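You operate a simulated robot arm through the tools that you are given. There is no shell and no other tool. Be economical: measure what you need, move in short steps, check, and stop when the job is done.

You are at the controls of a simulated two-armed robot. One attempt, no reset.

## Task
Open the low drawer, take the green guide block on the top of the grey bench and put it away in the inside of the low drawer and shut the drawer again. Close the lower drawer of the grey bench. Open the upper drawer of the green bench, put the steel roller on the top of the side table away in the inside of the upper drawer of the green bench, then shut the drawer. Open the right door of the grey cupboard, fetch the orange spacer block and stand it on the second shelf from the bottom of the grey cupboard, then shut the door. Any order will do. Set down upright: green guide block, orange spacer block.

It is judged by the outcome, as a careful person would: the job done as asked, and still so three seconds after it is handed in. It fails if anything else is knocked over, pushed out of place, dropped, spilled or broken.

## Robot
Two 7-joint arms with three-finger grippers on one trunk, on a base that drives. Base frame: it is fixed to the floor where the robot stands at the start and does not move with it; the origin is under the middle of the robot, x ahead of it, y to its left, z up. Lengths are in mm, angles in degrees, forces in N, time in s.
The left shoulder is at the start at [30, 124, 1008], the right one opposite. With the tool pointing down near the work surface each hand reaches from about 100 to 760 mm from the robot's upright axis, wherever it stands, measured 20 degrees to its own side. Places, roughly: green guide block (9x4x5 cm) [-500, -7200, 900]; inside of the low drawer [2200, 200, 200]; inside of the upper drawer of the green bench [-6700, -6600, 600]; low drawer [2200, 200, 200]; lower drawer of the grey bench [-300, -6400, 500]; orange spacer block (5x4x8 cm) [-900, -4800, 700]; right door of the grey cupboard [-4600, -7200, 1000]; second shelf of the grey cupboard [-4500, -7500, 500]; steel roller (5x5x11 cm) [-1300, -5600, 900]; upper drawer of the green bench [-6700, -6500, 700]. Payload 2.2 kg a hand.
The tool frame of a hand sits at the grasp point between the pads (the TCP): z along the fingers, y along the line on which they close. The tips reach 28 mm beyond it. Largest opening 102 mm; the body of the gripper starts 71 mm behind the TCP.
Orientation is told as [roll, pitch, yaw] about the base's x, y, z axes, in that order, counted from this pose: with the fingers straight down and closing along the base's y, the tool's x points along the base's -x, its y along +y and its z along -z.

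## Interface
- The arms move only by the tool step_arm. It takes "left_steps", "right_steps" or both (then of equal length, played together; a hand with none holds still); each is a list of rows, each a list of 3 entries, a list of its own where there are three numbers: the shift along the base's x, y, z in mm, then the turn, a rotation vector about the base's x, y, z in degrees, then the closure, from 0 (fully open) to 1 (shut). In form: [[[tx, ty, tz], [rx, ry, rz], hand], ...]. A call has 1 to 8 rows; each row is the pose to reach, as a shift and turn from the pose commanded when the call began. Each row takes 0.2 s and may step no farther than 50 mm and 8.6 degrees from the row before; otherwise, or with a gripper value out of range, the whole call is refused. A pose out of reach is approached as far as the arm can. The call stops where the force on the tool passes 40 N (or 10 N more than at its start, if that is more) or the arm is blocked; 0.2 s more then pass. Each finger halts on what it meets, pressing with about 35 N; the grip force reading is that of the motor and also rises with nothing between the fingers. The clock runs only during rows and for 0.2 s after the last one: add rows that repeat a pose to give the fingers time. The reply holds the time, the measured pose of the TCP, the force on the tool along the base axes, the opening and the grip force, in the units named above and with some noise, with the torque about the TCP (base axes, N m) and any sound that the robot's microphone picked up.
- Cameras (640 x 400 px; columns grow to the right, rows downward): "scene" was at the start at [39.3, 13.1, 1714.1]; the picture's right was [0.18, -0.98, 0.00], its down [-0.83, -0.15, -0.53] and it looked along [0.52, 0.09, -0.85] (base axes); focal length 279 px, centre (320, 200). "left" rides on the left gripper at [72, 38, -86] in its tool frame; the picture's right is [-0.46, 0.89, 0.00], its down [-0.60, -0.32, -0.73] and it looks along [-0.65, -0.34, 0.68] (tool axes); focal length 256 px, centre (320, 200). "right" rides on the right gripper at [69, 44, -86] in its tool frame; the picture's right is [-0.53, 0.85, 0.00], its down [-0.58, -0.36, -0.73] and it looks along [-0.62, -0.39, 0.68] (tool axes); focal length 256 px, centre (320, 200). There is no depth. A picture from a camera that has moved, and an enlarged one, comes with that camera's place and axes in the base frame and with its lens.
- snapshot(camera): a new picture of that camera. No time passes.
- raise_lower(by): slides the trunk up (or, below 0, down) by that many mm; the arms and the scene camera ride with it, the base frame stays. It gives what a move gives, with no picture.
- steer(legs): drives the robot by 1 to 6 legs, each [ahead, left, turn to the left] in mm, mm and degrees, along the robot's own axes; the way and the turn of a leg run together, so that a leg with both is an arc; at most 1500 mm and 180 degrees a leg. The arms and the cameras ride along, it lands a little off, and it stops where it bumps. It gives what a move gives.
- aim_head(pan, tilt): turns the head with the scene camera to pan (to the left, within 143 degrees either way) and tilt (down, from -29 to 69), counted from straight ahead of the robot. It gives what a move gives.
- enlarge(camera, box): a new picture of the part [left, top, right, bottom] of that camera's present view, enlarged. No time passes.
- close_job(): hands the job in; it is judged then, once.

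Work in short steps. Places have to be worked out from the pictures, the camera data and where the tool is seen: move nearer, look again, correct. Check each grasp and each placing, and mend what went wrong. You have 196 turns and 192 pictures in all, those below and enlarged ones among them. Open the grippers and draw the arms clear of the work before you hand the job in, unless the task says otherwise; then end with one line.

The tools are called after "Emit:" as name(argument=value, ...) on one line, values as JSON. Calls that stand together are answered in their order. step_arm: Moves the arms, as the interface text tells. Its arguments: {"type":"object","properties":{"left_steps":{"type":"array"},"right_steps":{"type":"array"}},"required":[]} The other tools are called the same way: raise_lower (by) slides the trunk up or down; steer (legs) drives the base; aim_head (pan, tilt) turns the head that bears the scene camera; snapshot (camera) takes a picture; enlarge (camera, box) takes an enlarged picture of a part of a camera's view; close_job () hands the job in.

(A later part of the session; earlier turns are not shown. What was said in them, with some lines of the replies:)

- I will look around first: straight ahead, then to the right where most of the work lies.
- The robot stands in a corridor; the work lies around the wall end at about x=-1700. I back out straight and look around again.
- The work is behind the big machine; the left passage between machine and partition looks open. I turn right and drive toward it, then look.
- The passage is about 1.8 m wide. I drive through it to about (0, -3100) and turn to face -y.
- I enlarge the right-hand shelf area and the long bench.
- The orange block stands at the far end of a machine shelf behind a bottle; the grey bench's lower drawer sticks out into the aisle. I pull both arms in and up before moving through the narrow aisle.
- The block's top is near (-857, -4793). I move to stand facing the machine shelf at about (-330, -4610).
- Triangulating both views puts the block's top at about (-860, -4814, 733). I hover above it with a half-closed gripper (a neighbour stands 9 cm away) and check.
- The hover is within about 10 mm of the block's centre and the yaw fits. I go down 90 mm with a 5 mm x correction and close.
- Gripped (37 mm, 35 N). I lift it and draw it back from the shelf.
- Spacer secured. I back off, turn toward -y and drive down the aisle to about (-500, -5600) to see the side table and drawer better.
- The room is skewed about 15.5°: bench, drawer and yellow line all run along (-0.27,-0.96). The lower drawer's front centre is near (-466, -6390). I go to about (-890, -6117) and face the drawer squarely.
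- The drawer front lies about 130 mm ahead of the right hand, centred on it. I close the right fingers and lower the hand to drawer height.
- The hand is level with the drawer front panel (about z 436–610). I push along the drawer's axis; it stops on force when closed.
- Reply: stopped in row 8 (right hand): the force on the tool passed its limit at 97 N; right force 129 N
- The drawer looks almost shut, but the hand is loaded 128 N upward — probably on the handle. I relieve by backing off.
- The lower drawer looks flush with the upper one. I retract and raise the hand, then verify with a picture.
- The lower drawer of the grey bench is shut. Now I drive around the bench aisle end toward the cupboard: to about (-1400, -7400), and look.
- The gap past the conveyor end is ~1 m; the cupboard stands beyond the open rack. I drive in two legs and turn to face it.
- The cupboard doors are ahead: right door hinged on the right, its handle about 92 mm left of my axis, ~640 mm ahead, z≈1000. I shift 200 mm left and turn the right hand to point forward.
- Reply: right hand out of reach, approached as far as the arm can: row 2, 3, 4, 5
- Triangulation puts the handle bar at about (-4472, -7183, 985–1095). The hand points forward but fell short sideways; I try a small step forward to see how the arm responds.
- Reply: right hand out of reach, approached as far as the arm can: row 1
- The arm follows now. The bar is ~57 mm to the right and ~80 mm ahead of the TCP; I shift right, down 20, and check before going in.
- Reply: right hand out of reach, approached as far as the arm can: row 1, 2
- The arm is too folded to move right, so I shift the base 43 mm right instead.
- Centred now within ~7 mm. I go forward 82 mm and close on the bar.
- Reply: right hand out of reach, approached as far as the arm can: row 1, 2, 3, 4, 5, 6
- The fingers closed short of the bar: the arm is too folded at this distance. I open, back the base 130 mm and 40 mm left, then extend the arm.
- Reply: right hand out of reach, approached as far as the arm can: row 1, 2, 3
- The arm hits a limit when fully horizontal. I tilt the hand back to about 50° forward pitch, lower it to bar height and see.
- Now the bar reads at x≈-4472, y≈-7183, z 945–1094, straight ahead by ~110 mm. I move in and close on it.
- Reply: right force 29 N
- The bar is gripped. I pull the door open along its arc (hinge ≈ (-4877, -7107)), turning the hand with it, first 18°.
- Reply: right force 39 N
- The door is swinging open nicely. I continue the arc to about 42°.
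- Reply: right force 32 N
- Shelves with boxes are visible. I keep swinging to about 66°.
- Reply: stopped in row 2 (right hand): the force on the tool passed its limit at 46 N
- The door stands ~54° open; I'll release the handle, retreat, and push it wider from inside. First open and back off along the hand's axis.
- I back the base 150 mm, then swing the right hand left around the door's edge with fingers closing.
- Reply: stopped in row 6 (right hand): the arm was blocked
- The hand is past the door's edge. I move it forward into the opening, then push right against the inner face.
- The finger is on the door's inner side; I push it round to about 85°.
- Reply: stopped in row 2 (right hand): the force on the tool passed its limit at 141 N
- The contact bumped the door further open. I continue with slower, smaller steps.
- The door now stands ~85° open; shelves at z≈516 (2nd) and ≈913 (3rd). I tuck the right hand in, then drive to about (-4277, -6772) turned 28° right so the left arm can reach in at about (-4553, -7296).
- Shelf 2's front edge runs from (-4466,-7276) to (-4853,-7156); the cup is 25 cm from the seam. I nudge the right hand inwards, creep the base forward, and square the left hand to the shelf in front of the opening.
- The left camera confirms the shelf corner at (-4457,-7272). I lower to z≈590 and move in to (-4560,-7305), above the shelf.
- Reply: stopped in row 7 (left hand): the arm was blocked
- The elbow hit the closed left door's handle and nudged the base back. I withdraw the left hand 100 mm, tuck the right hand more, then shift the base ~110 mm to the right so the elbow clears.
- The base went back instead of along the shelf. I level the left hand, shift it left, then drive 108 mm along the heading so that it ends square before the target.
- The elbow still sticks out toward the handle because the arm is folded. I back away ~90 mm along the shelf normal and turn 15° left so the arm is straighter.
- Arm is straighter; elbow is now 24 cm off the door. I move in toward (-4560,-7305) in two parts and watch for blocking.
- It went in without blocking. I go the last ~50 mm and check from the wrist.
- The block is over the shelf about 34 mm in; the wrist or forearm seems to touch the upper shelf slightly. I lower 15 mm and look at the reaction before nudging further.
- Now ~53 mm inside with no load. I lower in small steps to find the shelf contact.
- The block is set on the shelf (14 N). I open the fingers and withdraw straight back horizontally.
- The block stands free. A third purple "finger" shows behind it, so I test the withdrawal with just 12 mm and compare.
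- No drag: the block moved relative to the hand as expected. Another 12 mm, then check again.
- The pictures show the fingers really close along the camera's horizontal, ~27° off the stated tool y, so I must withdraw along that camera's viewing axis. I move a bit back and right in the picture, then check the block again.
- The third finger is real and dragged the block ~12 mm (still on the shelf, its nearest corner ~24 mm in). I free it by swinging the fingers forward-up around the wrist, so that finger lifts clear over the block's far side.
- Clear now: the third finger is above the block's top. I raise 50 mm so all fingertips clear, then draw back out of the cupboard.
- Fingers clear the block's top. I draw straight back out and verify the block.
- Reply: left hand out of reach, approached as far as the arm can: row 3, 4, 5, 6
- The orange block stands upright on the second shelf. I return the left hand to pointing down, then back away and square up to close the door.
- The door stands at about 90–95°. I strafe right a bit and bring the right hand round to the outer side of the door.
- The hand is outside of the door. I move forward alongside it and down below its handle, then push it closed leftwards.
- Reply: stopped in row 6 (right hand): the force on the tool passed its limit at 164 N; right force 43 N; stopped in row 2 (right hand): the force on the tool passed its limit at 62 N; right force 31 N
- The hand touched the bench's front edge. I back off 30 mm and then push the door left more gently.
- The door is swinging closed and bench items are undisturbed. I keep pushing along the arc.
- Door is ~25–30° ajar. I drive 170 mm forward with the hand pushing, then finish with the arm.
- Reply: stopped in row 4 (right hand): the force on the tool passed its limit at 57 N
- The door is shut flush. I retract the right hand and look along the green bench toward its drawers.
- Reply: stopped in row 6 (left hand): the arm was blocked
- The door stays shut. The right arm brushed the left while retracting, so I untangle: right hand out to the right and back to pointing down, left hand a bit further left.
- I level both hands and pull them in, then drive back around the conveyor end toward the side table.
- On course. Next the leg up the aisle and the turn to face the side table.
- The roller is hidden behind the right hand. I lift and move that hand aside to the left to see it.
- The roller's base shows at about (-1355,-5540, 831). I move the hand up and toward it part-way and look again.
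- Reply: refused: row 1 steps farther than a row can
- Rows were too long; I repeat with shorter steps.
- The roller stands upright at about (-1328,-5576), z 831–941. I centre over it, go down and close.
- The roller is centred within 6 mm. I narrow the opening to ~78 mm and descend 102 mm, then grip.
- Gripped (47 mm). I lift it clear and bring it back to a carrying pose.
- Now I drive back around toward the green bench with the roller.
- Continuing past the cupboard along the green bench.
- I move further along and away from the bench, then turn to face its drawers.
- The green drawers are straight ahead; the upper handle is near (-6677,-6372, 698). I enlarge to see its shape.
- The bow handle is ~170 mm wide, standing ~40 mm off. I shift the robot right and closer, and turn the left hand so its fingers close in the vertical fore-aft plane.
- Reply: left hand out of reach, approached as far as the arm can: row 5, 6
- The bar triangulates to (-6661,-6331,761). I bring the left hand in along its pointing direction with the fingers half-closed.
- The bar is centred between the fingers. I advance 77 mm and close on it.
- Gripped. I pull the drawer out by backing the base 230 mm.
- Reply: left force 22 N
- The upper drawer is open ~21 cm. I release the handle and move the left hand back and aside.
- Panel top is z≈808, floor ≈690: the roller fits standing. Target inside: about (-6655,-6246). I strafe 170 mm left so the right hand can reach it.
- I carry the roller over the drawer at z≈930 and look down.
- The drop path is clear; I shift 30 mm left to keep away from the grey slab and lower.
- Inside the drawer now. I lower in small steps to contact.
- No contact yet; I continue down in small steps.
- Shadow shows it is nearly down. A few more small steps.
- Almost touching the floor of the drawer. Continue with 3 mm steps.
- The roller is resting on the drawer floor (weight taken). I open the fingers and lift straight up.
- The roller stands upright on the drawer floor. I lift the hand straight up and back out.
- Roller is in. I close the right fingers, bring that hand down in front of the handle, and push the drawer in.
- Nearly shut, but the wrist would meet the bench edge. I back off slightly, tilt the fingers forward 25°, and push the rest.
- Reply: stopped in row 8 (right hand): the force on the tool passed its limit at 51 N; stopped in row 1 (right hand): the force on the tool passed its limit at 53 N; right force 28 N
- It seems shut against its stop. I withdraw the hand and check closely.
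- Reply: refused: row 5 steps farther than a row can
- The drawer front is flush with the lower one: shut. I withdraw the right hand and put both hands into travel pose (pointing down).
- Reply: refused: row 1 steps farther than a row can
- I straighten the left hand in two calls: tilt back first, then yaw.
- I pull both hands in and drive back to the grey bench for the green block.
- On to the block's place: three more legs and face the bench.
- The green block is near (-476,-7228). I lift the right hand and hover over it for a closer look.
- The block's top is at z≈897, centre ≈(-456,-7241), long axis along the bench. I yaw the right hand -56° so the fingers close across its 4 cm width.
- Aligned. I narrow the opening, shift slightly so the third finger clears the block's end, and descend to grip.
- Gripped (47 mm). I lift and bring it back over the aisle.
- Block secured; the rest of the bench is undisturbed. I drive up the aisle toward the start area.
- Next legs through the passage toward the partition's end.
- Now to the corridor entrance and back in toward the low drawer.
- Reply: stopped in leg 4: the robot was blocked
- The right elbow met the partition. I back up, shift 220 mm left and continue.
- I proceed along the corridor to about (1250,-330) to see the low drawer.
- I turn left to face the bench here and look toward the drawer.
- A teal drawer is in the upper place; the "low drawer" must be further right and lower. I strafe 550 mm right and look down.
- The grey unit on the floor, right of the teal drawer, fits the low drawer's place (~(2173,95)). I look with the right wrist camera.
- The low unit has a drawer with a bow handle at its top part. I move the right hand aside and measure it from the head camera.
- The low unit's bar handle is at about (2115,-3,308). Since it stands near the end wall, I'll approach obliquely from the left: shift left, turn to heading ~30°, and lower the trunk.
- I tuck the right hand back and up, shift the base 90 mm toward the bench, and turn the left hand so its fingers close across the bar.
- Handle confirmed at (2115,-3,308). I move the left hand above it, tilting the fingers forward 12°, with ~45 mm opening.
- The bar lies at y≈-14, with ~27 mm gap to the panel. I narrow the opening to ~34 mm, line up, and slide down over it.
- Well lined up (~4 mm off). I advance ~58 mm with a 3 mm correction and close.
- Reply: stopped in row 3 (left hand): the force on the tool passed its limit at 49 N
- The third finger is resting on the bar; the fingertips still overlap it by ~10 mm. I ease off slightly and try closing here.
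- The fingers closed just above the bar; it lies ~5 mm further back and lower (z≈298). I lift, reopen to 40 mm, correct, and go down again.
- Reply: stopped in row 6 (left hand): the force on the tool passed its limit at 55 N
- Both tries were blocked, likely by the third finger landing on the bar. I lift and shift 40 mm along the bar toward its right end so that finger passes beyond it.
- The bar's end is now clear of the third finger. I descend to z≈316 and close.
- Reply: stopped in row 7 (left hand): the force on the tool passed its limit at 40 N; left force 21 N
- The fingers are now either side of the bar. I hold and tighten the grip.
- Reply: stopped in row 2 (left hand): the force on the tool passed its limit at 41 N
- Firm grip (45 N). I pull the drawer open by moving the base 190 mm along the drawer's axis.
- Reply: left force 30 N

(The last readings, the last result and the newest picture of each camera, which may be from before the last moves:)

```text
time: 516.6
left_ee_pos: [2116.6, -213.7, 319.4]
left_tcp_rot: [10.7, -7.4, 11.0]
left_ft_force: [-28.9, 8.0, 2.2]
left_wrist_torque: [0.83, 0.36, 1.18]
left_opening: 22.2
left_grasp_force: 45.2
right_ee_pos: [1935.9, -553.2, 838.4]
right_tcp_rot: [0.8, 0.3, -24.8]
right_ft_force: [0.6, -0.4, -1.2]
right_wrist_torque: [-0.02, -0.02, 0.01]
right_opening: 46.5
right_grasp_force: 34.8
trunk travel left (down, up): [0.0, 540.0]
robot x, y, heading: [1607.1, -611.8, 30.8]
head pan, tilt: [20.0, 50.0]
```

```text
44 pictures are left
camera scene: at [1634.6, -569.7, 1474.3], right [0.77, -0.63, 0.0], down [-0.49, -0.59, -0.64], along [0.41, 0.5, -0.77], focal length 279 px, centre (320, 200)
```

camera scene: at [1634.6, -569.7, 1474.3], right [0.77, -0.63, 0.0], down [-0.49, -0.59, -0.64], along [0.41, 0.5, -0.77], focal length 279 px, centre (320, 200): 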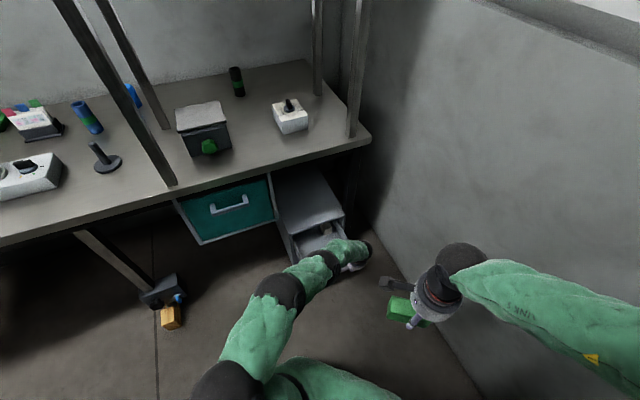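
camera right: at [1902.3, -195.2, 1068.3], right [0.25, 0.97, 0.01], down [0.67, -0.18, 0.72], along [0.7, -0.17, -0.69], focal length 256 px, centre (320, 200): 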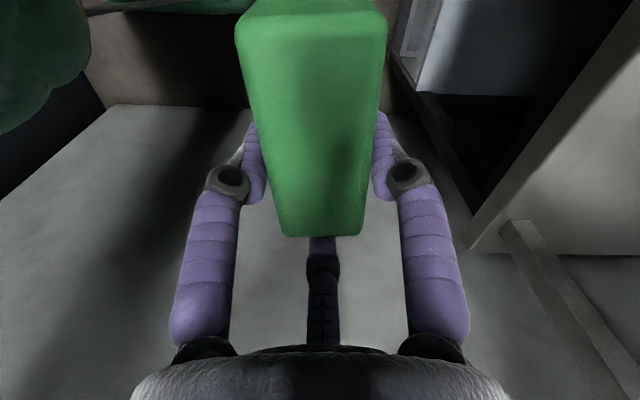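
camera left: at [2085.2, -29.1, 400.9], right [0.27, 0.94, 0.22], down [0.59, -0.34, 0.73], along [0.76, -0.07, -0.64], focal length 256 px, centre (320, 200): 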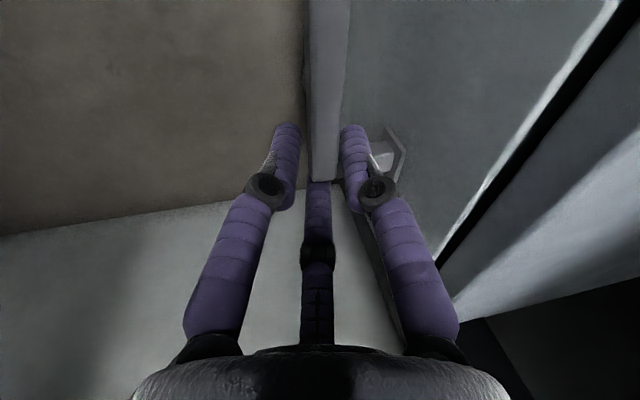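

Drawer is open ~18 cm. I release the bar and lift the left hand up and away to the left.

Emit:
step_arm(left_steps=[[[0, 0, 0], [0, 0, 0], 0.6], [[0, 0, 0], [0, 0, 0], 0.45], [[-3, -8, 38], [0, 0, 0], 0.45], [[-6, -16, 80], [0, 0, 0], 0.3], [[-25, -20, 120], [0, 0, 0], 0], [[-55, -22, 155], [0, 0, 0], 0], [[-90, -24, 185], [0, 0, 0], 0], [[-130, -26, 210], [0, 0, 0], 0]])

Emit:
step_arm(left_steps=[[[-40, -2, 20], [0, 0, 0], 0], [[-80, -4, 40], [0, 0, 0], 0], [[-120, -6, 60], [-4, 1, 0], 0], [[-150, -8, 80], [-8, 2, 0], 0]])

Emit:
snapshot(camera="scene")

```text
time: 518.4
left_ee_pos: [1985.5, -240.2, 530.8]
left_tcp_rot: [10.8, -7.3, 11.1]
left_ft_force: [-0.1, -0.3, 0.5]
left_wrist_torque: [0.02, -0.01, 0.01]
left_opening: 101.7
left_grasp_force: 0.0
right_ee_pos: [1934.9, -553.4, 838.3]
right_tcp_rot: [0.8, 0.3, -24.8]
right_ft_force: [-1.0, -0.2, -0.7]
right_wrist_torque: [0.0, -0.02, -0.02]
right_opening: 46.9
right_grasp_force: 34.8
trunk travel left (down, up): [0.0, 540.0]
robot x, y, heading: [1609.1, -611.5, 30.9]
head pan, tilt: [20.0, 50.0]
```

```text
time: 519.4
left_ee_pos: [1838.1, -249.5, 609.8]
left_tcp_rot: [3.2, -3.9, 11.8]
left_ft_force: [-0.2, -0.5, -0.6]
left_wrist_torque: [-0.03, 0.02, -0.01]
left_opening: 101.9
left_grasp_force: 0.0
right_ee_pos: [1936.0, -552.3, 837.4]
right_tcp_rot: [0.8, 0.3, -24.8]
right_ft_force: [-0.3, -0.1, -1.5]
right_wrist_torque: [-0.03, 0.0, -0.02]
right_opening: 46.7
right_grasp_force: 34.8
trunk travel left (down, up): [0.0, 540.0]
robot x, y, heading: [1613.3, -614.4, 30.8]
head pan, tilt: [20.0, 50.0]
```

```text
43 pictures are left
camera scene: at [1635.2, -569.6, 1474.2], right [0.77, -0.63, 0.0], down [-0.49, -0.59, -0.64], along [0.41, 0.5, -0.77], focal length 279 px, centre (320, 200)
```

scene: 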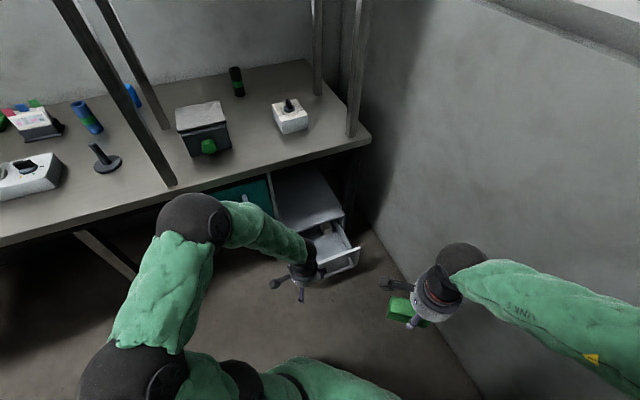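

I reposition for the right hand: turn left 29° and move to about (1749,-500).

Emit:
steer(legs=[[0, 0, 29], [167, -61, 0]])

Emit:
aim_head(pan=-10, tilt=55)

Emit:
snapshot(camera="scene")

Emit:
snapshot(camera="left")

```text
time: 522.4
left_ee_pos: [1770.5, -70.2, 608.6]
left_tcp_rot: [3.1, -3.8, 40.9]
left_ft_force: [0.6, 0.2, -0.1]
left_wrist_torque: [-0.02, 0.0, 0.0]
left_opening: 102.0
left_grasp_force: 0.0
right_ee_pos: [2004.2, -286.5, 838.1]
right_tcp_rot: [0.8, 0.4, 4.2]
right_ft_force: [0.1, 0.8, -1.9]
right_wrist_torque: [-0.03, -0.01, 0.02]
right_opening: 46.8
right_grasp_force: 35.2
trunk travel left (down, up): [0.0, 540.0]
robot x, y, heading: [1749.7, -497.1, 59.7]
head pan, tilt: [20.0, 50.0]
```

```text
time: 523.3
left_ee_pos: [1770.9, -68.9, 608.1]
left_tcp_rot: [3.1, -3.8, 40.9]
left_ft_force: [0.4, -0.8, -0.2]
left_wrist_torque: [0.02, -0.03, 0.01]
left_opening: 102.0
left_grasp_force: 0.0
right_ee_pos: [2003.0, -287.8, 838.3]
right_tcp_rot: [0.8, 0.2, 4.2]
right_ft_force: [0.0, -1.1, -1.6]
right_wrist_torque: [0.02, -0.03, 0.01]
right_opening: 46.7
right_grasp_force: 35.1
trunk travel left (down, up): [0.0, 540.0]
robot x, y, heading: [1751.5, -500.4, 59.6]
head pan, tilt: [-10.0, 55.0]
```

```text
42 pictures are left
camera scene: at [1782.8, -468.6, 1467.7], right [0.76, -0.65, 0.0], down [-0.53, -0.62, -0.57], along [0.37, 0.44, -0.82], focal length 279 px, centre (320, 200)
```

scene: 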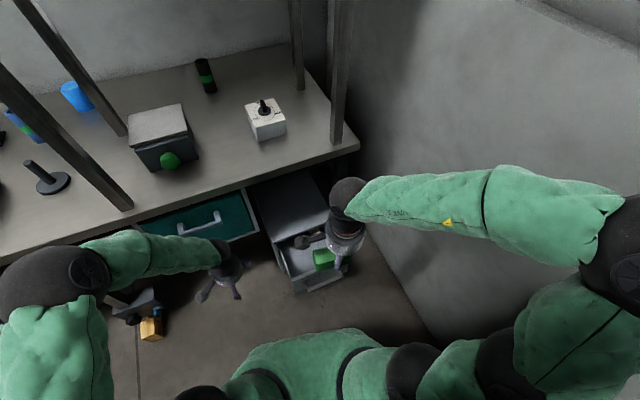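

```text
41 pictures are left
camera left: at [1691.0, -95.2, 692.6], right [-0.23, 0.97, 0.08], down [0.65, 0.09, 0.75], along [0.72, 0.23, -0.66], focal length 256 px, centre (320, 200)
```

left: 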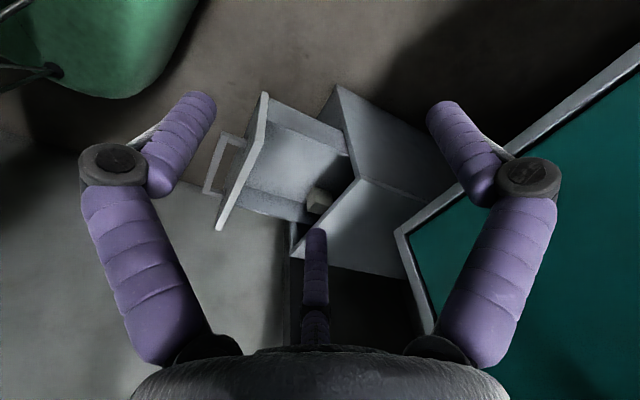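

Left camera shows the open drawer well; its free floor centre is near (2080,-60). I bring the block over it at z≈600, aligned with the drawer.

Emit:
step_arm(right_steps=[[[10, 28, -30], [0, 0, 1.5], 0.9], [[19, 57, -60], [0, 0, 3], 0.9], [[29, 85, -90], [0, 0, 4.5], 0.9], [[38, 114, -120], [0, 0, 6], 0.9], [[48, 142, -150], [0, 0, 7.5], 0.9], [[58, 171, -180], [0, 0, 9], 0.9], [[67, 200, -210], [0, 0, 10.5], 0.9], [[77, 228, -238], [0, 0, 12], 0.9]])

Emit:
snapshot(camera="left")

Emit:
snapshot(camera="right")

```text
time: 525.1
left_ee_pos: [1771.5, -69.2, 608.7]
left_tcp_rot: [3.2, -3.9, 41.0]
left_ft_force: [-0.3, 0.0, 0.5]
left_wrist_torque: [-0.03, -0.02, 0.01]
left_opening: 101.7
left_grasp_force: 0.0
right_ee_pos: [2080.4, -60.4, 599.6]
right_tcp_rot: [0.9, 0.3, 16.2]
right_ft_force: [-0.3, 1.0, -1.2]
right_wrist_torque: [0.0, 0.0, -0.03]
right_opening: 46.7
right_grasp_force: 35.0
trunk travel left (down, up): [0.0, 540.0]
robot x, y, heading: [1751.4, -498.0, 59.6]
head pan, tilt: [-10.0, 55.0]
```

```text
40 pictures are left
camera left: at [1691.1, -94.9, 692.5], right [-0.23, 0.97, 0.08], down [0.65, 0.09, 0.75], along [0.72, 0.22, -0.66], focal length 256 px, centre (320, 200)
```

left: 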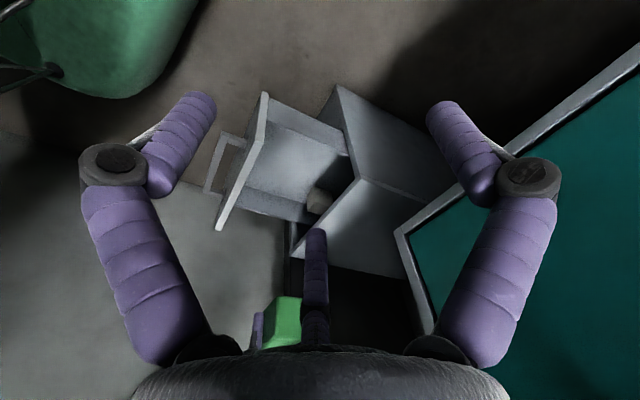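

```text
39 pictures are left
camera right: at [2003.3, -38.0, 687.0], right [0.28, 0.96, 0.01], down [0.66, -0.2, 0.72], along [0.7, -0.19, -0.69], focal length 256 px, centre (320, 200)
```

right: 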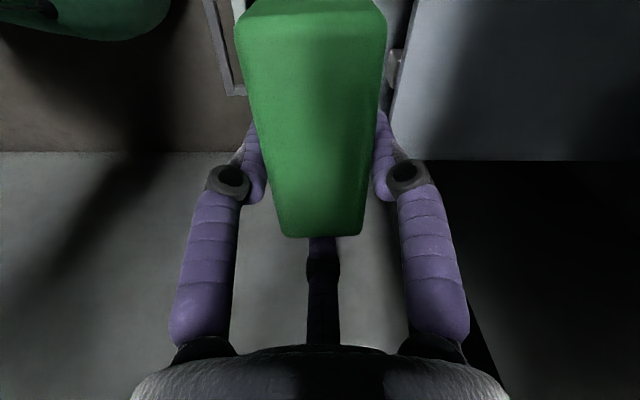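

All lines up: interior spans y≈-144…0 at this x. I shift 11 mm toward the front for equal clearance and descend to z≈330.

Emit:
step_arm(right_steps=[[[-3, -11, -20], [0, 0, 0], 0.9], [[-3, -11, -60], [0, 0, 0], 0.9], [[-3, -11, -100], [0, 0, 0], 0.9], [[-3, -11, -140], [0, 0, 0], 0.9], [[-3, -11, -180], [0, 0, 0], 0.9], [[-3, -11, -215], [0, 0, 0], 0.9], [[-3, -11, -245], [0, 0, 0], 0.9], [[-3, -11, -270], [0, 0, 0], 0.9]])

Emit:
snapshot(camera="left")

Emit:
snapshot(camera="right")

```text
time: 526.9
left_ee_pos: [1769.7, -70.2, 609.5]
left_tcp_rot: [3.1, -3.8, 40.9]
left_ft_force: [-0.2, 0.1, -0.2]
left_wrist_torque: [-0.01, -0.03, 0.02]
left_opening: 102.0
left_grasp_force: 0.1
right_ee_pos: [2079.7, -68.7, 329.6]
right_tcp_rot: [0.8, 0.2, 16.2]
right_ft_force: [0.0, 0.1, -1.1]
right_wrist_torque: [-0.05, 0.02, 0.01]
right_opening: 46.8
right_grasp_force: 35.4
trunk travel left (down, up): [0.0, 540.0]
robot x, y, heading: [1748.6, -500.5, 59.6]
head pan, tilt: [-10.0, 55.0]
```

```text
38 pictures are left
camera left: at [1691.0, -95.1, 692.6], right [-0.23, 0.97, 0.08], down [0.65, 0.09, 0.75], along [0.72, 0.23, -0.66], focal length 256 px, centre (320, 200)
```

left: 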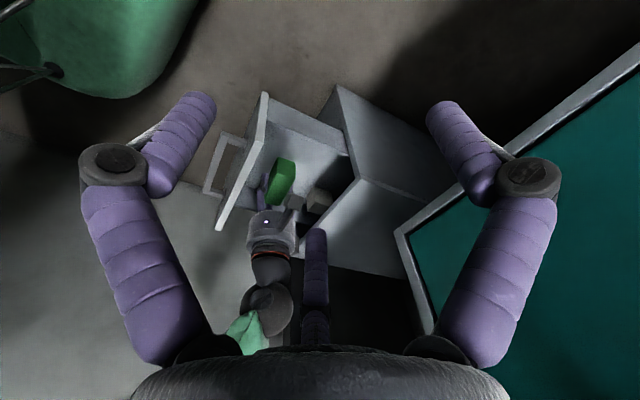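

```text
37 pictures are left
camera right: at [2002.7, -45.4, 416.7], right [0.28, 0.96, 0.01], down [0.66, -0.2, 0.72], along [0.7, -0.19, -0.69], focal length 256 px, centre (320, 200)
```

right: 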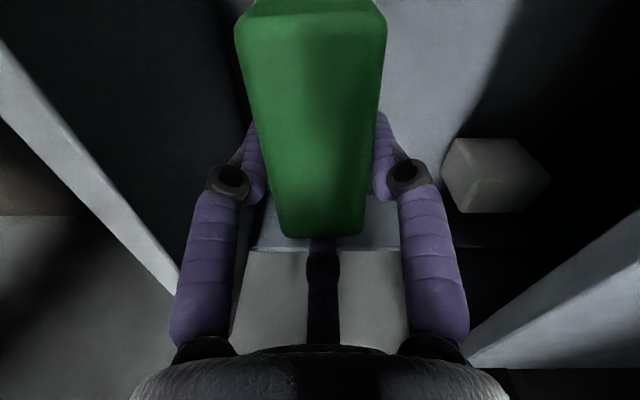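

The block is inside the open drawer, clear of walls and the white item. I lower in 5 mm steps.

Emit:
step_arm(right_steps=[[[0, 0, -8], [0, 0, 0], 0.9], [[0, 0, -16], [0, 0, 0], 0.9], [[0, 0, -24], [0, 0, 0], 0.9], [[0, 0, -32], [0, 0, 0], 0.9], [[0, 0, -38], [0, 0, 0], 0.9], [[0, 0, -44], [0, 0, 0], 0.9]])

Emit:
snapshot(camera="left")

```text
time: 528.3
left_ee_pos: [1770.0, -70.0, 607.7]
left_tcp_rot: [3.2, -3.8, 40.8]
left_ft_force: [-0.4, -0.3, 0.5]
left_wrist_torque: [0.01, 0.02, 0.06]
left_opening: 101.9
left_grasp_force: 0.1
right_ee_pos: [2077.2, -71.2, 286.7]
right_tcp_rot: [0.8, 0.3, 16.1]
right_ft_force: [0.1, -0.8, -1.4]
right_wrist_torque: [-0.01, -0.03, 0.01]
right_opening: 46.7
right_grasp_force: 35.2
trunk travel left (down, up): [0.0, 540.0]
robot x, y, heading: [1752.9, -500.2, 59.8]
head pan, tilt: [-10.0, 55.0]
```

```text
36 pictures are left
camera left: at [1691.0, -95.1, 692.6], right [-0.23, 0.97, 0.08], down [0.65, 0.09, 0.75], along [0.72, 0.23, -0.66], focal length 256 px, centre (320, 200)
```

left: 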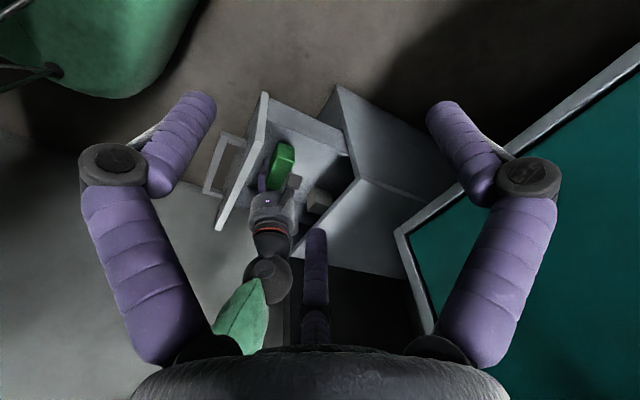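

No contact yet; I continue lowering in small steps.

Emit:
step_arm(right_steps=[[[0, 0, -5], [0, 0, 0], 0.9], [[0, 0, -10], [0, 0, 0], 0.9], [[0, 0, -15], [0, 0, 0], 0.9], [[0, 0, -20], [0, 0, 0], 0.9]])

Emit:
snapshot(camera="right")

```text
time: 529.3
left_ee_pos: [1771.3, -69.8, 608.4]
left_tcp_rot: [3.2, -3.8, 40.9]
left_ft_force: [-0.3, -0.3, -0.2]
left_wrist_torque: [-0.01, -0.01, -0.02]
left_opening: 102.0
left_grasp_force: 0.0
right_ee_pos: [2077.0, -70.9, 264.9]
right_tcp_rot: [0.8, 0.5, 16.2]
right_ft_force: [-0.2, 0.0, -1.0]
right_wrist_torque: [0.0, -0.01, -0.01]
right_opening: 46.6
right_grasp_force: 35.1
trunk travel left (down, up): [0.0, 540.0]
robot x, y, heading: [1747.8, -497.1, 59.7]
head pan, tilt: [-10.0, 55.0]
```

```text
35 pictures are left
camera right: at [1999.4, -47.7, 352.3], right [0.28, 0.96, 0.01], down [0.66, -0.2, 0.72], along [0.7, -0.19, -0.69], focal length 256 px, centre (320, 200)
```

right: 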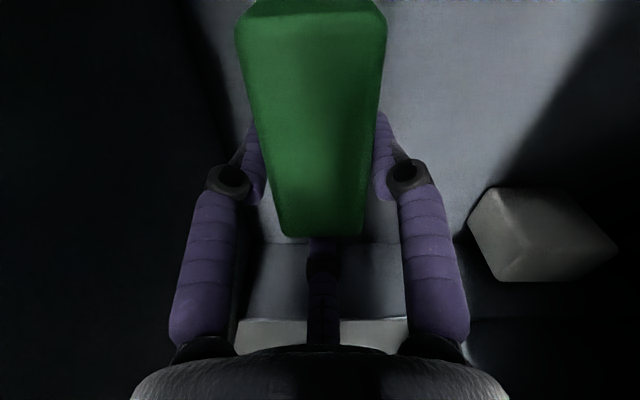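

Emit:
step_arm(right_steps=[[[0, 0, -5], [0, 0, 0], 0.9], [[0, 0, -10], [0, 0, 0], 0.9], [[0, 0, -15], [0, 0, 0], 0.9]])

Emit:
step_arm(right_steps=[[[0, 0, -4], [0, 0, 0], 0.9], [[0, 0, -8], [0, 0, 0], 0.9]])

Emit:
step_arm(right_steps=[[[0, 0, -4], [0, 0, 0], 0.9], [[0, 0, -8], [0, 0, 0], 0.9]])

```text
time: 530.1
left_ee_pos: [1770.1, -69.3, 608.1]
left_tcp_rot: [3.2, -3.8, 40.9]
left_ft_force: [-0.7, -0.3, -0.4]
left_wrist_torque: [0.0, 0.0, 0.0]
left_opening: 102.1
left_grasp_force: 0.0
right_ee_pos: [2077.4, -69.8, 252.4]
right_tcp_rot: [0.8, 0.3, 16.2]
right_ft_force: [0.4, 0.4, -1.3]
right_wrist_torque: [-0.01, -0.07, 0.02]
right_opening: 46.9
right_grasp_force: 35.0
trunk travel left (down, up): [0.0, 540.0]
robot x, y, heading: [1748.2, -501.3, 59.9]
head pan, tilt: [-10.0, 55.0]
```

```text
time: 530.7
left_ee_pos: [1771.1, -68.8, 607.7]
left_tcp_rot: [3.2, -3.8, 41.0]
left_ft_force: [0.6, -0.2, 0.6]
left_wrist_torque: [0.01, -0.01, -0.01]
left_opening: 102.0
left_grasp_force: 0.1
right_ee_pos: [2076.6, -71.3, 242.3]
right_tcp_rot: [0.7, 0.5, 16.1]
right_ft_force: [-0.7, 0.5, -0.9]
right_wrist_torque: [-0.01, -0.02, 0.01]
right_opening: 46.7
right_grasp_force: 35.0
trunk travel left (down, up): [0.0, 540.0]
robot x, y, heading: [1746.7, -499.0, 59.5]
head pan, tilt: [-10.0, 55.0]
```

```text
time: 531.3
left_ee_pos: [1769.6, -70.2, 610.5]
left_tcp_rot: [3.2, -3.9, 40.9]
left_ft_force: [-0.5, 0.7, 0.3]
left_wrist_torque: [0.01, 0.0, 0.03]
left_opening: 102.0
left_grasp_force: 0.0
right_ee_pos: [2080.6, -68.5, 239.9]
right_tcp_rot: [1.0, 0.1, 16.1]
right_ft_force: [-3.3, 1.3, 28.6]
right_wrist_torque: [-0.24, 0.6, -0.03]
right_opening: 47.1
right_grasp_force: 34.5
trunk travel left (down, up): [0.0, 540.0]
robot x, y, heading: [1747.0, -497.1, 59.5]
head pan, tilt: [-10.0, 55.0]
```

Firm contact (29 N): the block is on the drawer's floor. I relax by 3 mm and open, then check.

Emit:
step_arm(right_steps=[[[0, 0, 4], [0, 0, 0], 0.9], [[0, 0, 5], [0, 0, 0], 0.7], [[0, 0, 5], [0, 0, 0], 0.45], [[0, 0, 5], [0, 0, 0], 0.35], [[0, 0, 5], [0, 0, 0], 0.35]])

Emit:
snapshot(camera="right")

```text
time: 532.5
left_ee_pos: [1770.9, -68.9, 608.9]
left_tcp_rot: [3.1, -3.9, 41.0]
left_ft_force: [-0.1, -1.5, 0.9]
left_wrist_torque: [-0.01, -0.01, 0.01]
left_opening: 101.8
left_grasp_force: 0.1
right_ee_pos: [2077.8, -70.7, 240.6]
right_tcp_rot: [0.9, 0.3, 16.3]
right_ft_force: [-0.4, 1.2, -0.1]
right_wrist_torque: [0.0, 0.01, -0.02]
right_opening: 66.3
right_grasp_force: 0.0
trunk travel left (down, up): [0.0, 540.0]
robot x, y, heading: [1750.5, -498.8, 59.6]
head pan, tilt: [-10.0, 55.0]
```

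```text
34 pictures are left
camera right: at [2000.4, -47.7, 327.4], right [0.28, 0.96, 0.01], down [0.66, -0.2, 0.72], along [0.7, -0.19, -0.69], focal length 256 px, centre (320, 200)
```

right: 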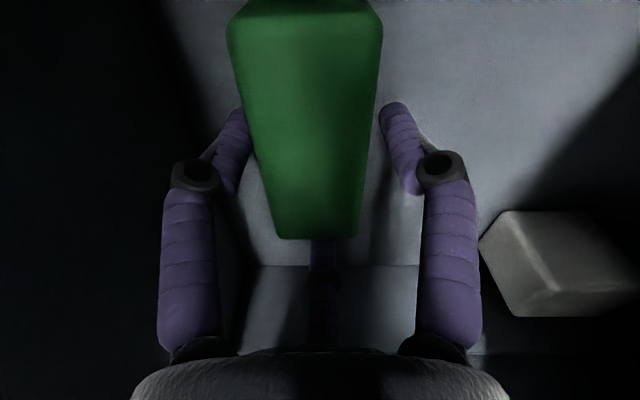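

Released; the block rests flat. I lift straight up slowly and check it stays.

Emit:
step_arm(right_steps=[[[0, 0, 12], [0, 0, 0], 0.25], [[0, 0, 30], [0, 0, 0], 0.2], [[0, 0, 55], [0, 0, 0], 0.15], [[0, 0, 95], [0, 0, 0], 0.1], [[0, 0, 140], [0, 0, 0], 0.1], [[0, 0, 185], [0, 0, 0], 0.1], [[0, 0, 230], [0, 0, 0], 0.1]])

Emit:
snapshot(camera="right")

Emit:
enlarge(camera="left", box=[200, 80, 400, 260])

```text
time: 534.1
left_ee_pos: [1770.4, -70.5, 609.6]
left_tcp_rot: [3.1, -3.7, 40.9]
left_ft_force: [-0.4, 0.4, 0.3]
left_wrist_torque: [0.0, 0.03, -0.01]
left_opening: 102.0
left_grasp_force: 0.0
right_ee_pos: [2075.6, -70.9, 472.0]
right_tcp_rot: [0.8, 0.4, 16.3]
right_ft_force: [-0.6, 0.0, 0.1]
right_wrist_torque: [0.05, 0.0, 0.05]
right_opening: 91.9
right_grasp_force: 0.1
trunk travel left (down, up): [0.0, 540.0]
robot x, y, heading: [1749.3, -497.3, 59.5]
head pan, tilt: [-10.0, 55.0]
```

```text
33 pictures are left
camera right: at [1998.4, -48.8, 559.5], right [0.28, 0.96, 0.01], down [0.66, -0.2, 0.72], along [0.7, -0.2, -0.69], focal length 256 px, centre (320, 200)
```

right: 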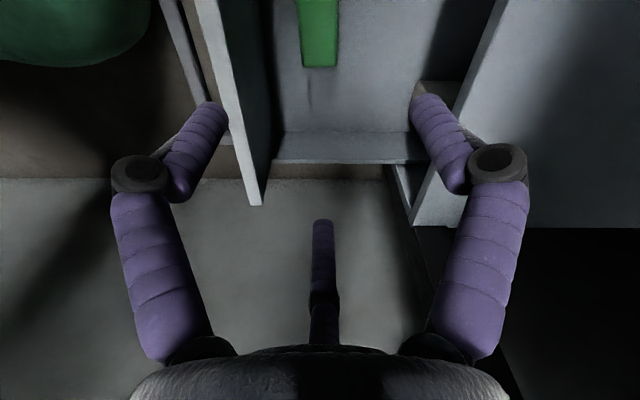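

```text
2.22 times, centred on (300, 170) of left
camera zoom: at [1690.9, -95.2, 692.7], right [-0.23, 0.97, 0.08], down [0.65, 0.09, 0.75], along [0.72, 0.23, -0.66], focal length 569 px, centre (364, 267)
```

zoom: 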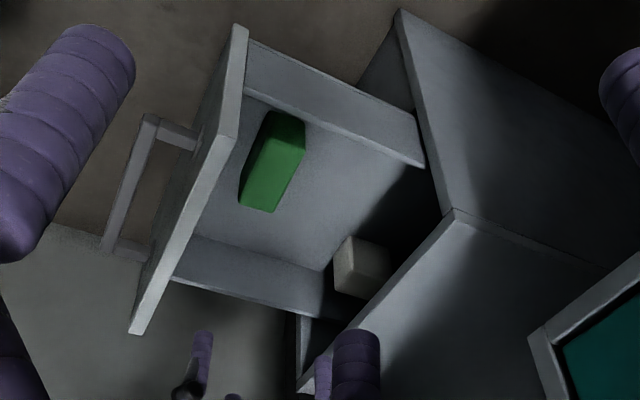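

The block sits in the drawer. I bring the right hand, fingers closed, in front of the drawer's handle to push it shut.

Emit:
step_arm(right_steps=[[[-8, -40, 10], [0, 0, 0], 0.5], [[-16, -82, 15], [0, 0, 0], 1], [[-24, -125, 15], [0, 0, 0], 1], [[-32, -168, 10], [0, 0, 0], 1], [[-38, -205, -10], [0, 0, 0], 1], [[-38, -205, -55], [0, 0, 0], 1], [[-38, -205, -100], [0, 0, 0], 1], [[-38, -205, -145], [0, 0, 0], 1]])

Emit:
snapshot(camera="left")

```text
time: 535.9
left_ee_pos: [1771.3, -68.8, 608.5]
left_tcp_rot: [3.1, -3.8, 40.8]
left_ft_force: [-0.2, 0.8, 0.8]
left_wrist_torque: [0.0, 0.02, 0.0]
left_opening: 101.8
left_grasp_force: 0.0
right_ee_pos: [2037.5, -273.4, 320.9]
right_tcp_rot: [0.8, 0.2, 16.1]
right_ft_force: [0.4, 0.5, 0.6]
right_wrist_torque: [-0.01, -0.02, -0.02]
right_opening: 2.1
right_grasp_force: 31.6
trunk travel left (down, up): [0.0, 540.0]
robot x, y, heading: [1748.4, -500.7, 59.5]
head pan, tilt: [-10.0, 55.0]
```

```text
31 pictures are left
camera left: at [1691.0, -95.2, 692.6], right [-0.23, 0.97, 0.08], down [0.65, 0.09, 0.75], along [0.72, 0.23, -0.66], focal length 256 px, centre (320, 200)
```

left: 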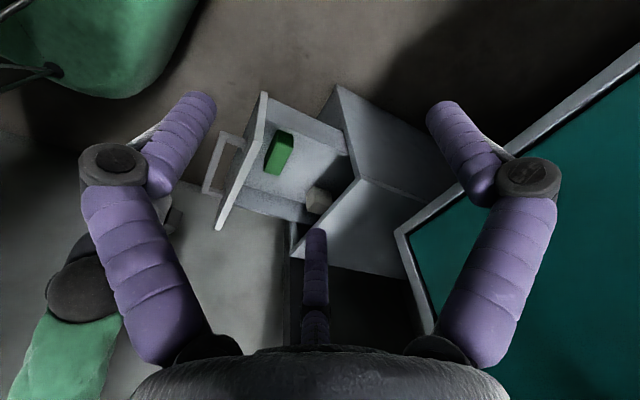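

Emit:
step_arm(right_steps=[[[8, 29, -20], [0, 0, 0], 1], [[16, 58, -20], [0, 0, 0], 1], [[22, 80, -20], [0, 0, 0], 1], [[28, 101, -20], [0, 0, 0], 1], [[34, 122, -20], [0, 0, 0], 1], [[40, 143, -20], [0, 0, 0], 1], [[46, 165, -20], [0, 0, 0], 1], [[52, 187, -20], [0, 0, 0], 1]])

Emit:
step_arm(right_steps=[[[5, 18, 0], [0, 0, 0], 1], [[10, 36, 0], [0, 0, 0], 1], [[15, 54, 0], [0, 0, 0], 1], [[20, 72, 0], [0, 0, 0], 1], [[25, 90, 0], [0, 0, 0], 1]])

Emit:
snapshot(camera="left")

```text
time: 537.7
left_ee_pos: [1771.9, -68.5, 608.8]
left_tcp_rot: [3.2, -3.8, 41.0]
left_ft_force: [0.3, 0.0, 0.2]
left_wrist_torque: [-0.02, -0.01, 0.01]
left_opening: 102.1
left_grasp_force: 0.2
right_ee_pos: [2093.0, -87.6, 302.9]
right_tcp_rot: [0.7, 0.4, 16.2]
right_ft_force: [0.5, -0.2, -0.5]
right_wrist_torque: [-0.02, 0.0, 0.02]
right_opening: 2.0
right_grasp_force: 31.6
trunk travel left (down, up): [0.0, 540.0]
robot x, y, heading: [1753.3, -501.0, 59.7]
head pan, tilt: [-10.0, 55.0]
```

```text
time: 538.7
left_ee_pos: [1771.1, -69.7, 608.0]
left_tcp_rot: [3.2, -3.8, 40.8]
left_ft_force: [0.2, 1.1, 0.0]
left_wrist_torque: [-0.01, 0.02, -0.02]
left_opening: 102.1
left_grasp_force: 0.1
right_ee_pos: [2105.9, -33.0, 302.2]
right_tcp_rot: [-0.3, 1.1, 16.1]
right_ft_force: [-1.4, -6.6, 2.1]
right_wrist_torque: [0.06, 0.0, 0.06]
right_opening: 2.0
right_grasp_force: 31.6
trunk travel left (down, up): [0.0, 540.0]
robot x, y, heading: [1746.9, -501.5, 59.3]
head pan, tilt: [-10.0, 55.0]
stopped in row 4 (right hand): the force on the tool passed its limit at 55 N (the readings are from after the stop); the commanded pose is now the measured one
```

```text
30 pictures are left
camera left: at [1691.5, -95.2, 692.5], right [-0.23, 0.97, 0.08], down [0.65, 0.09, 0.75], along [0.72, 0.22, -0.66], focal length 256 px, centre (320, 200)
```

left: 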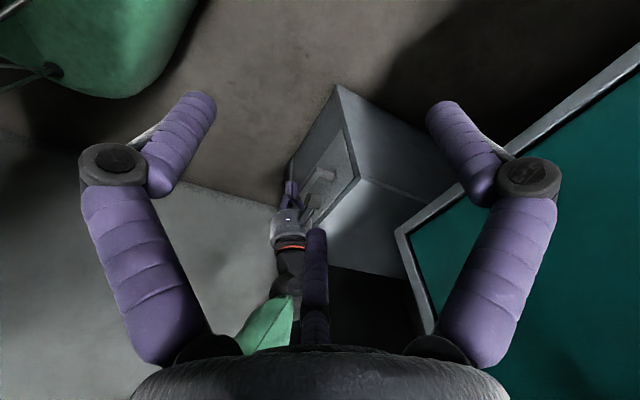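

The drawer appears shut. I withdraw the hand and verify.

Emit:
step_arm(right_steps=[[[-10, -36, 5], [0, 0, 0], 1], [[-20, -75, 15], [0, 0, 0], 1], [[-30, -112, 35], [0, 0, 0], 0.5], [[-40, -145, 65], [0, 0, 0], 0], [[-45, -170, 105], [0, 0, 0], 0], [[-45, -170, 150], [0, 0, 0], 0], [[-45, -170, 195], [0, 0, 0], 0], [[-45, -170, 240], [0, 0, 0], 0]])

Emit:
enlarge(camera="left", box=[230, 70, 450, 280])

Emit:
snapshot(camera="scene")

```text
time: 540.5
left_ee_pos: [1770.9, -69.0, 608.4]
left_tcp_rot: [3.2, -3.8, 40.9]
left_ft_force: [0.4, 0.6, -0.2]
left_wrist_torque: [-0.02, -0.01, 0.0]
left_opening: 102.1
left_grasp_force: 0.1
right_ee_pos: [2060.2, -200.5, 543.3]
right_tcp_rot: [-0.2, 1.0, 16.2]
right_ft_force: [0.1, 0.7, 0.4]
right_wrist_torque: [0.02, 0.01, 0.0]
right_opening: 102.1
right_grasp_force: 0.1
trunk travel left (down, up): [0.0, 540.0]
robot x, y, heading: [1746.5, -499.6, 59.6]
head pan, tilt: [-10.0, 55.0]
```

```text
1.90 times, centred on (340, 175) of left
camera zoom: at [1691.2, -95.4, 692.7], right [-0.23, 0.97, 0.08], down [0.65, 0.09, 0.75], along [0.72, 0.22, -0.66], focal length 488 px, centre (282, 248)
```

zoom: 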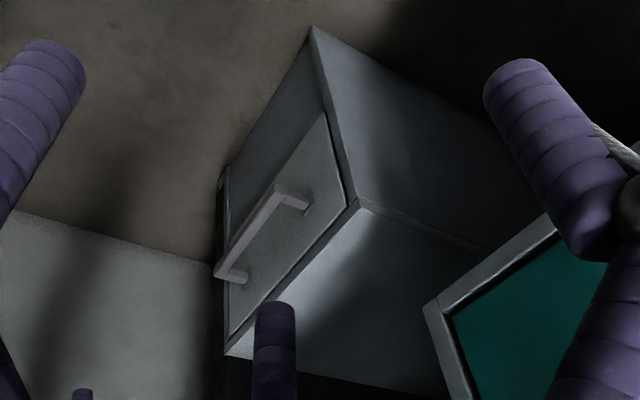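

```text
28 pictures are left
camera scene: at [1782.7, -469.1, 1467.7], right [0.76, -0.65, 0.0], down [-0.53, -0.62, -0.57], along [0.37, 0.44, -0.82], focal length 279 px, centre (320, 200)
```

scene: 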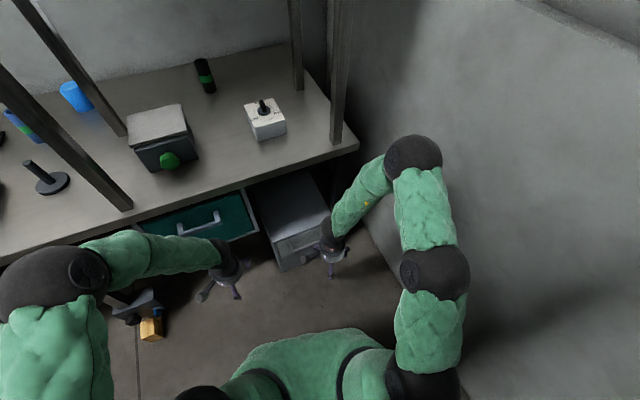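

The low drawer is shut flush. I back away slightly so both arms are clear of everything, then hand in.

Emit:
steer(legs=[[-120, 0, 0]])

Emit:
close_job()

```text
time: 541.8
left_ee_pos: [1709.4, -174.7, 608.6]
left_tcp_rot: [3.2, -3.8, 40.9]
left_ft_force: [0.7, 0.6, 0.2]
left_wrist_torque: [0.02, 0.0, -0.01]
left_opening: 102.0
left_grasp_force: 0.2
right_ee_pos: [1999.6, -304.9, 542.7]
right_tcp_rot: [-0.2, 0.9, 16.2]
right_ft_force: [0.0, -0.7, 0.7]
right_wrist_torque: [0.04, 0.02, -0.02]
right_opening: 102.1
right_grasp_force: 0.2
trunk travel left (down, up): [0.0, 540.0]
robot x, y, heading: [1685.9, -605.3, 59.4]
head pan, tilt: [-10.0, 55.0]
```

```text
The job is handed in.
```

I finished all four jobs and handed in: green block upright in the low drawer, grey bench lower drawer shut, roller in the green bench upper drawer after a short drop of about 4 cm at release, and orange block upright on the cupboard's second shelf about 2 cm from its front edge, with every drawer and door I opened shut again.
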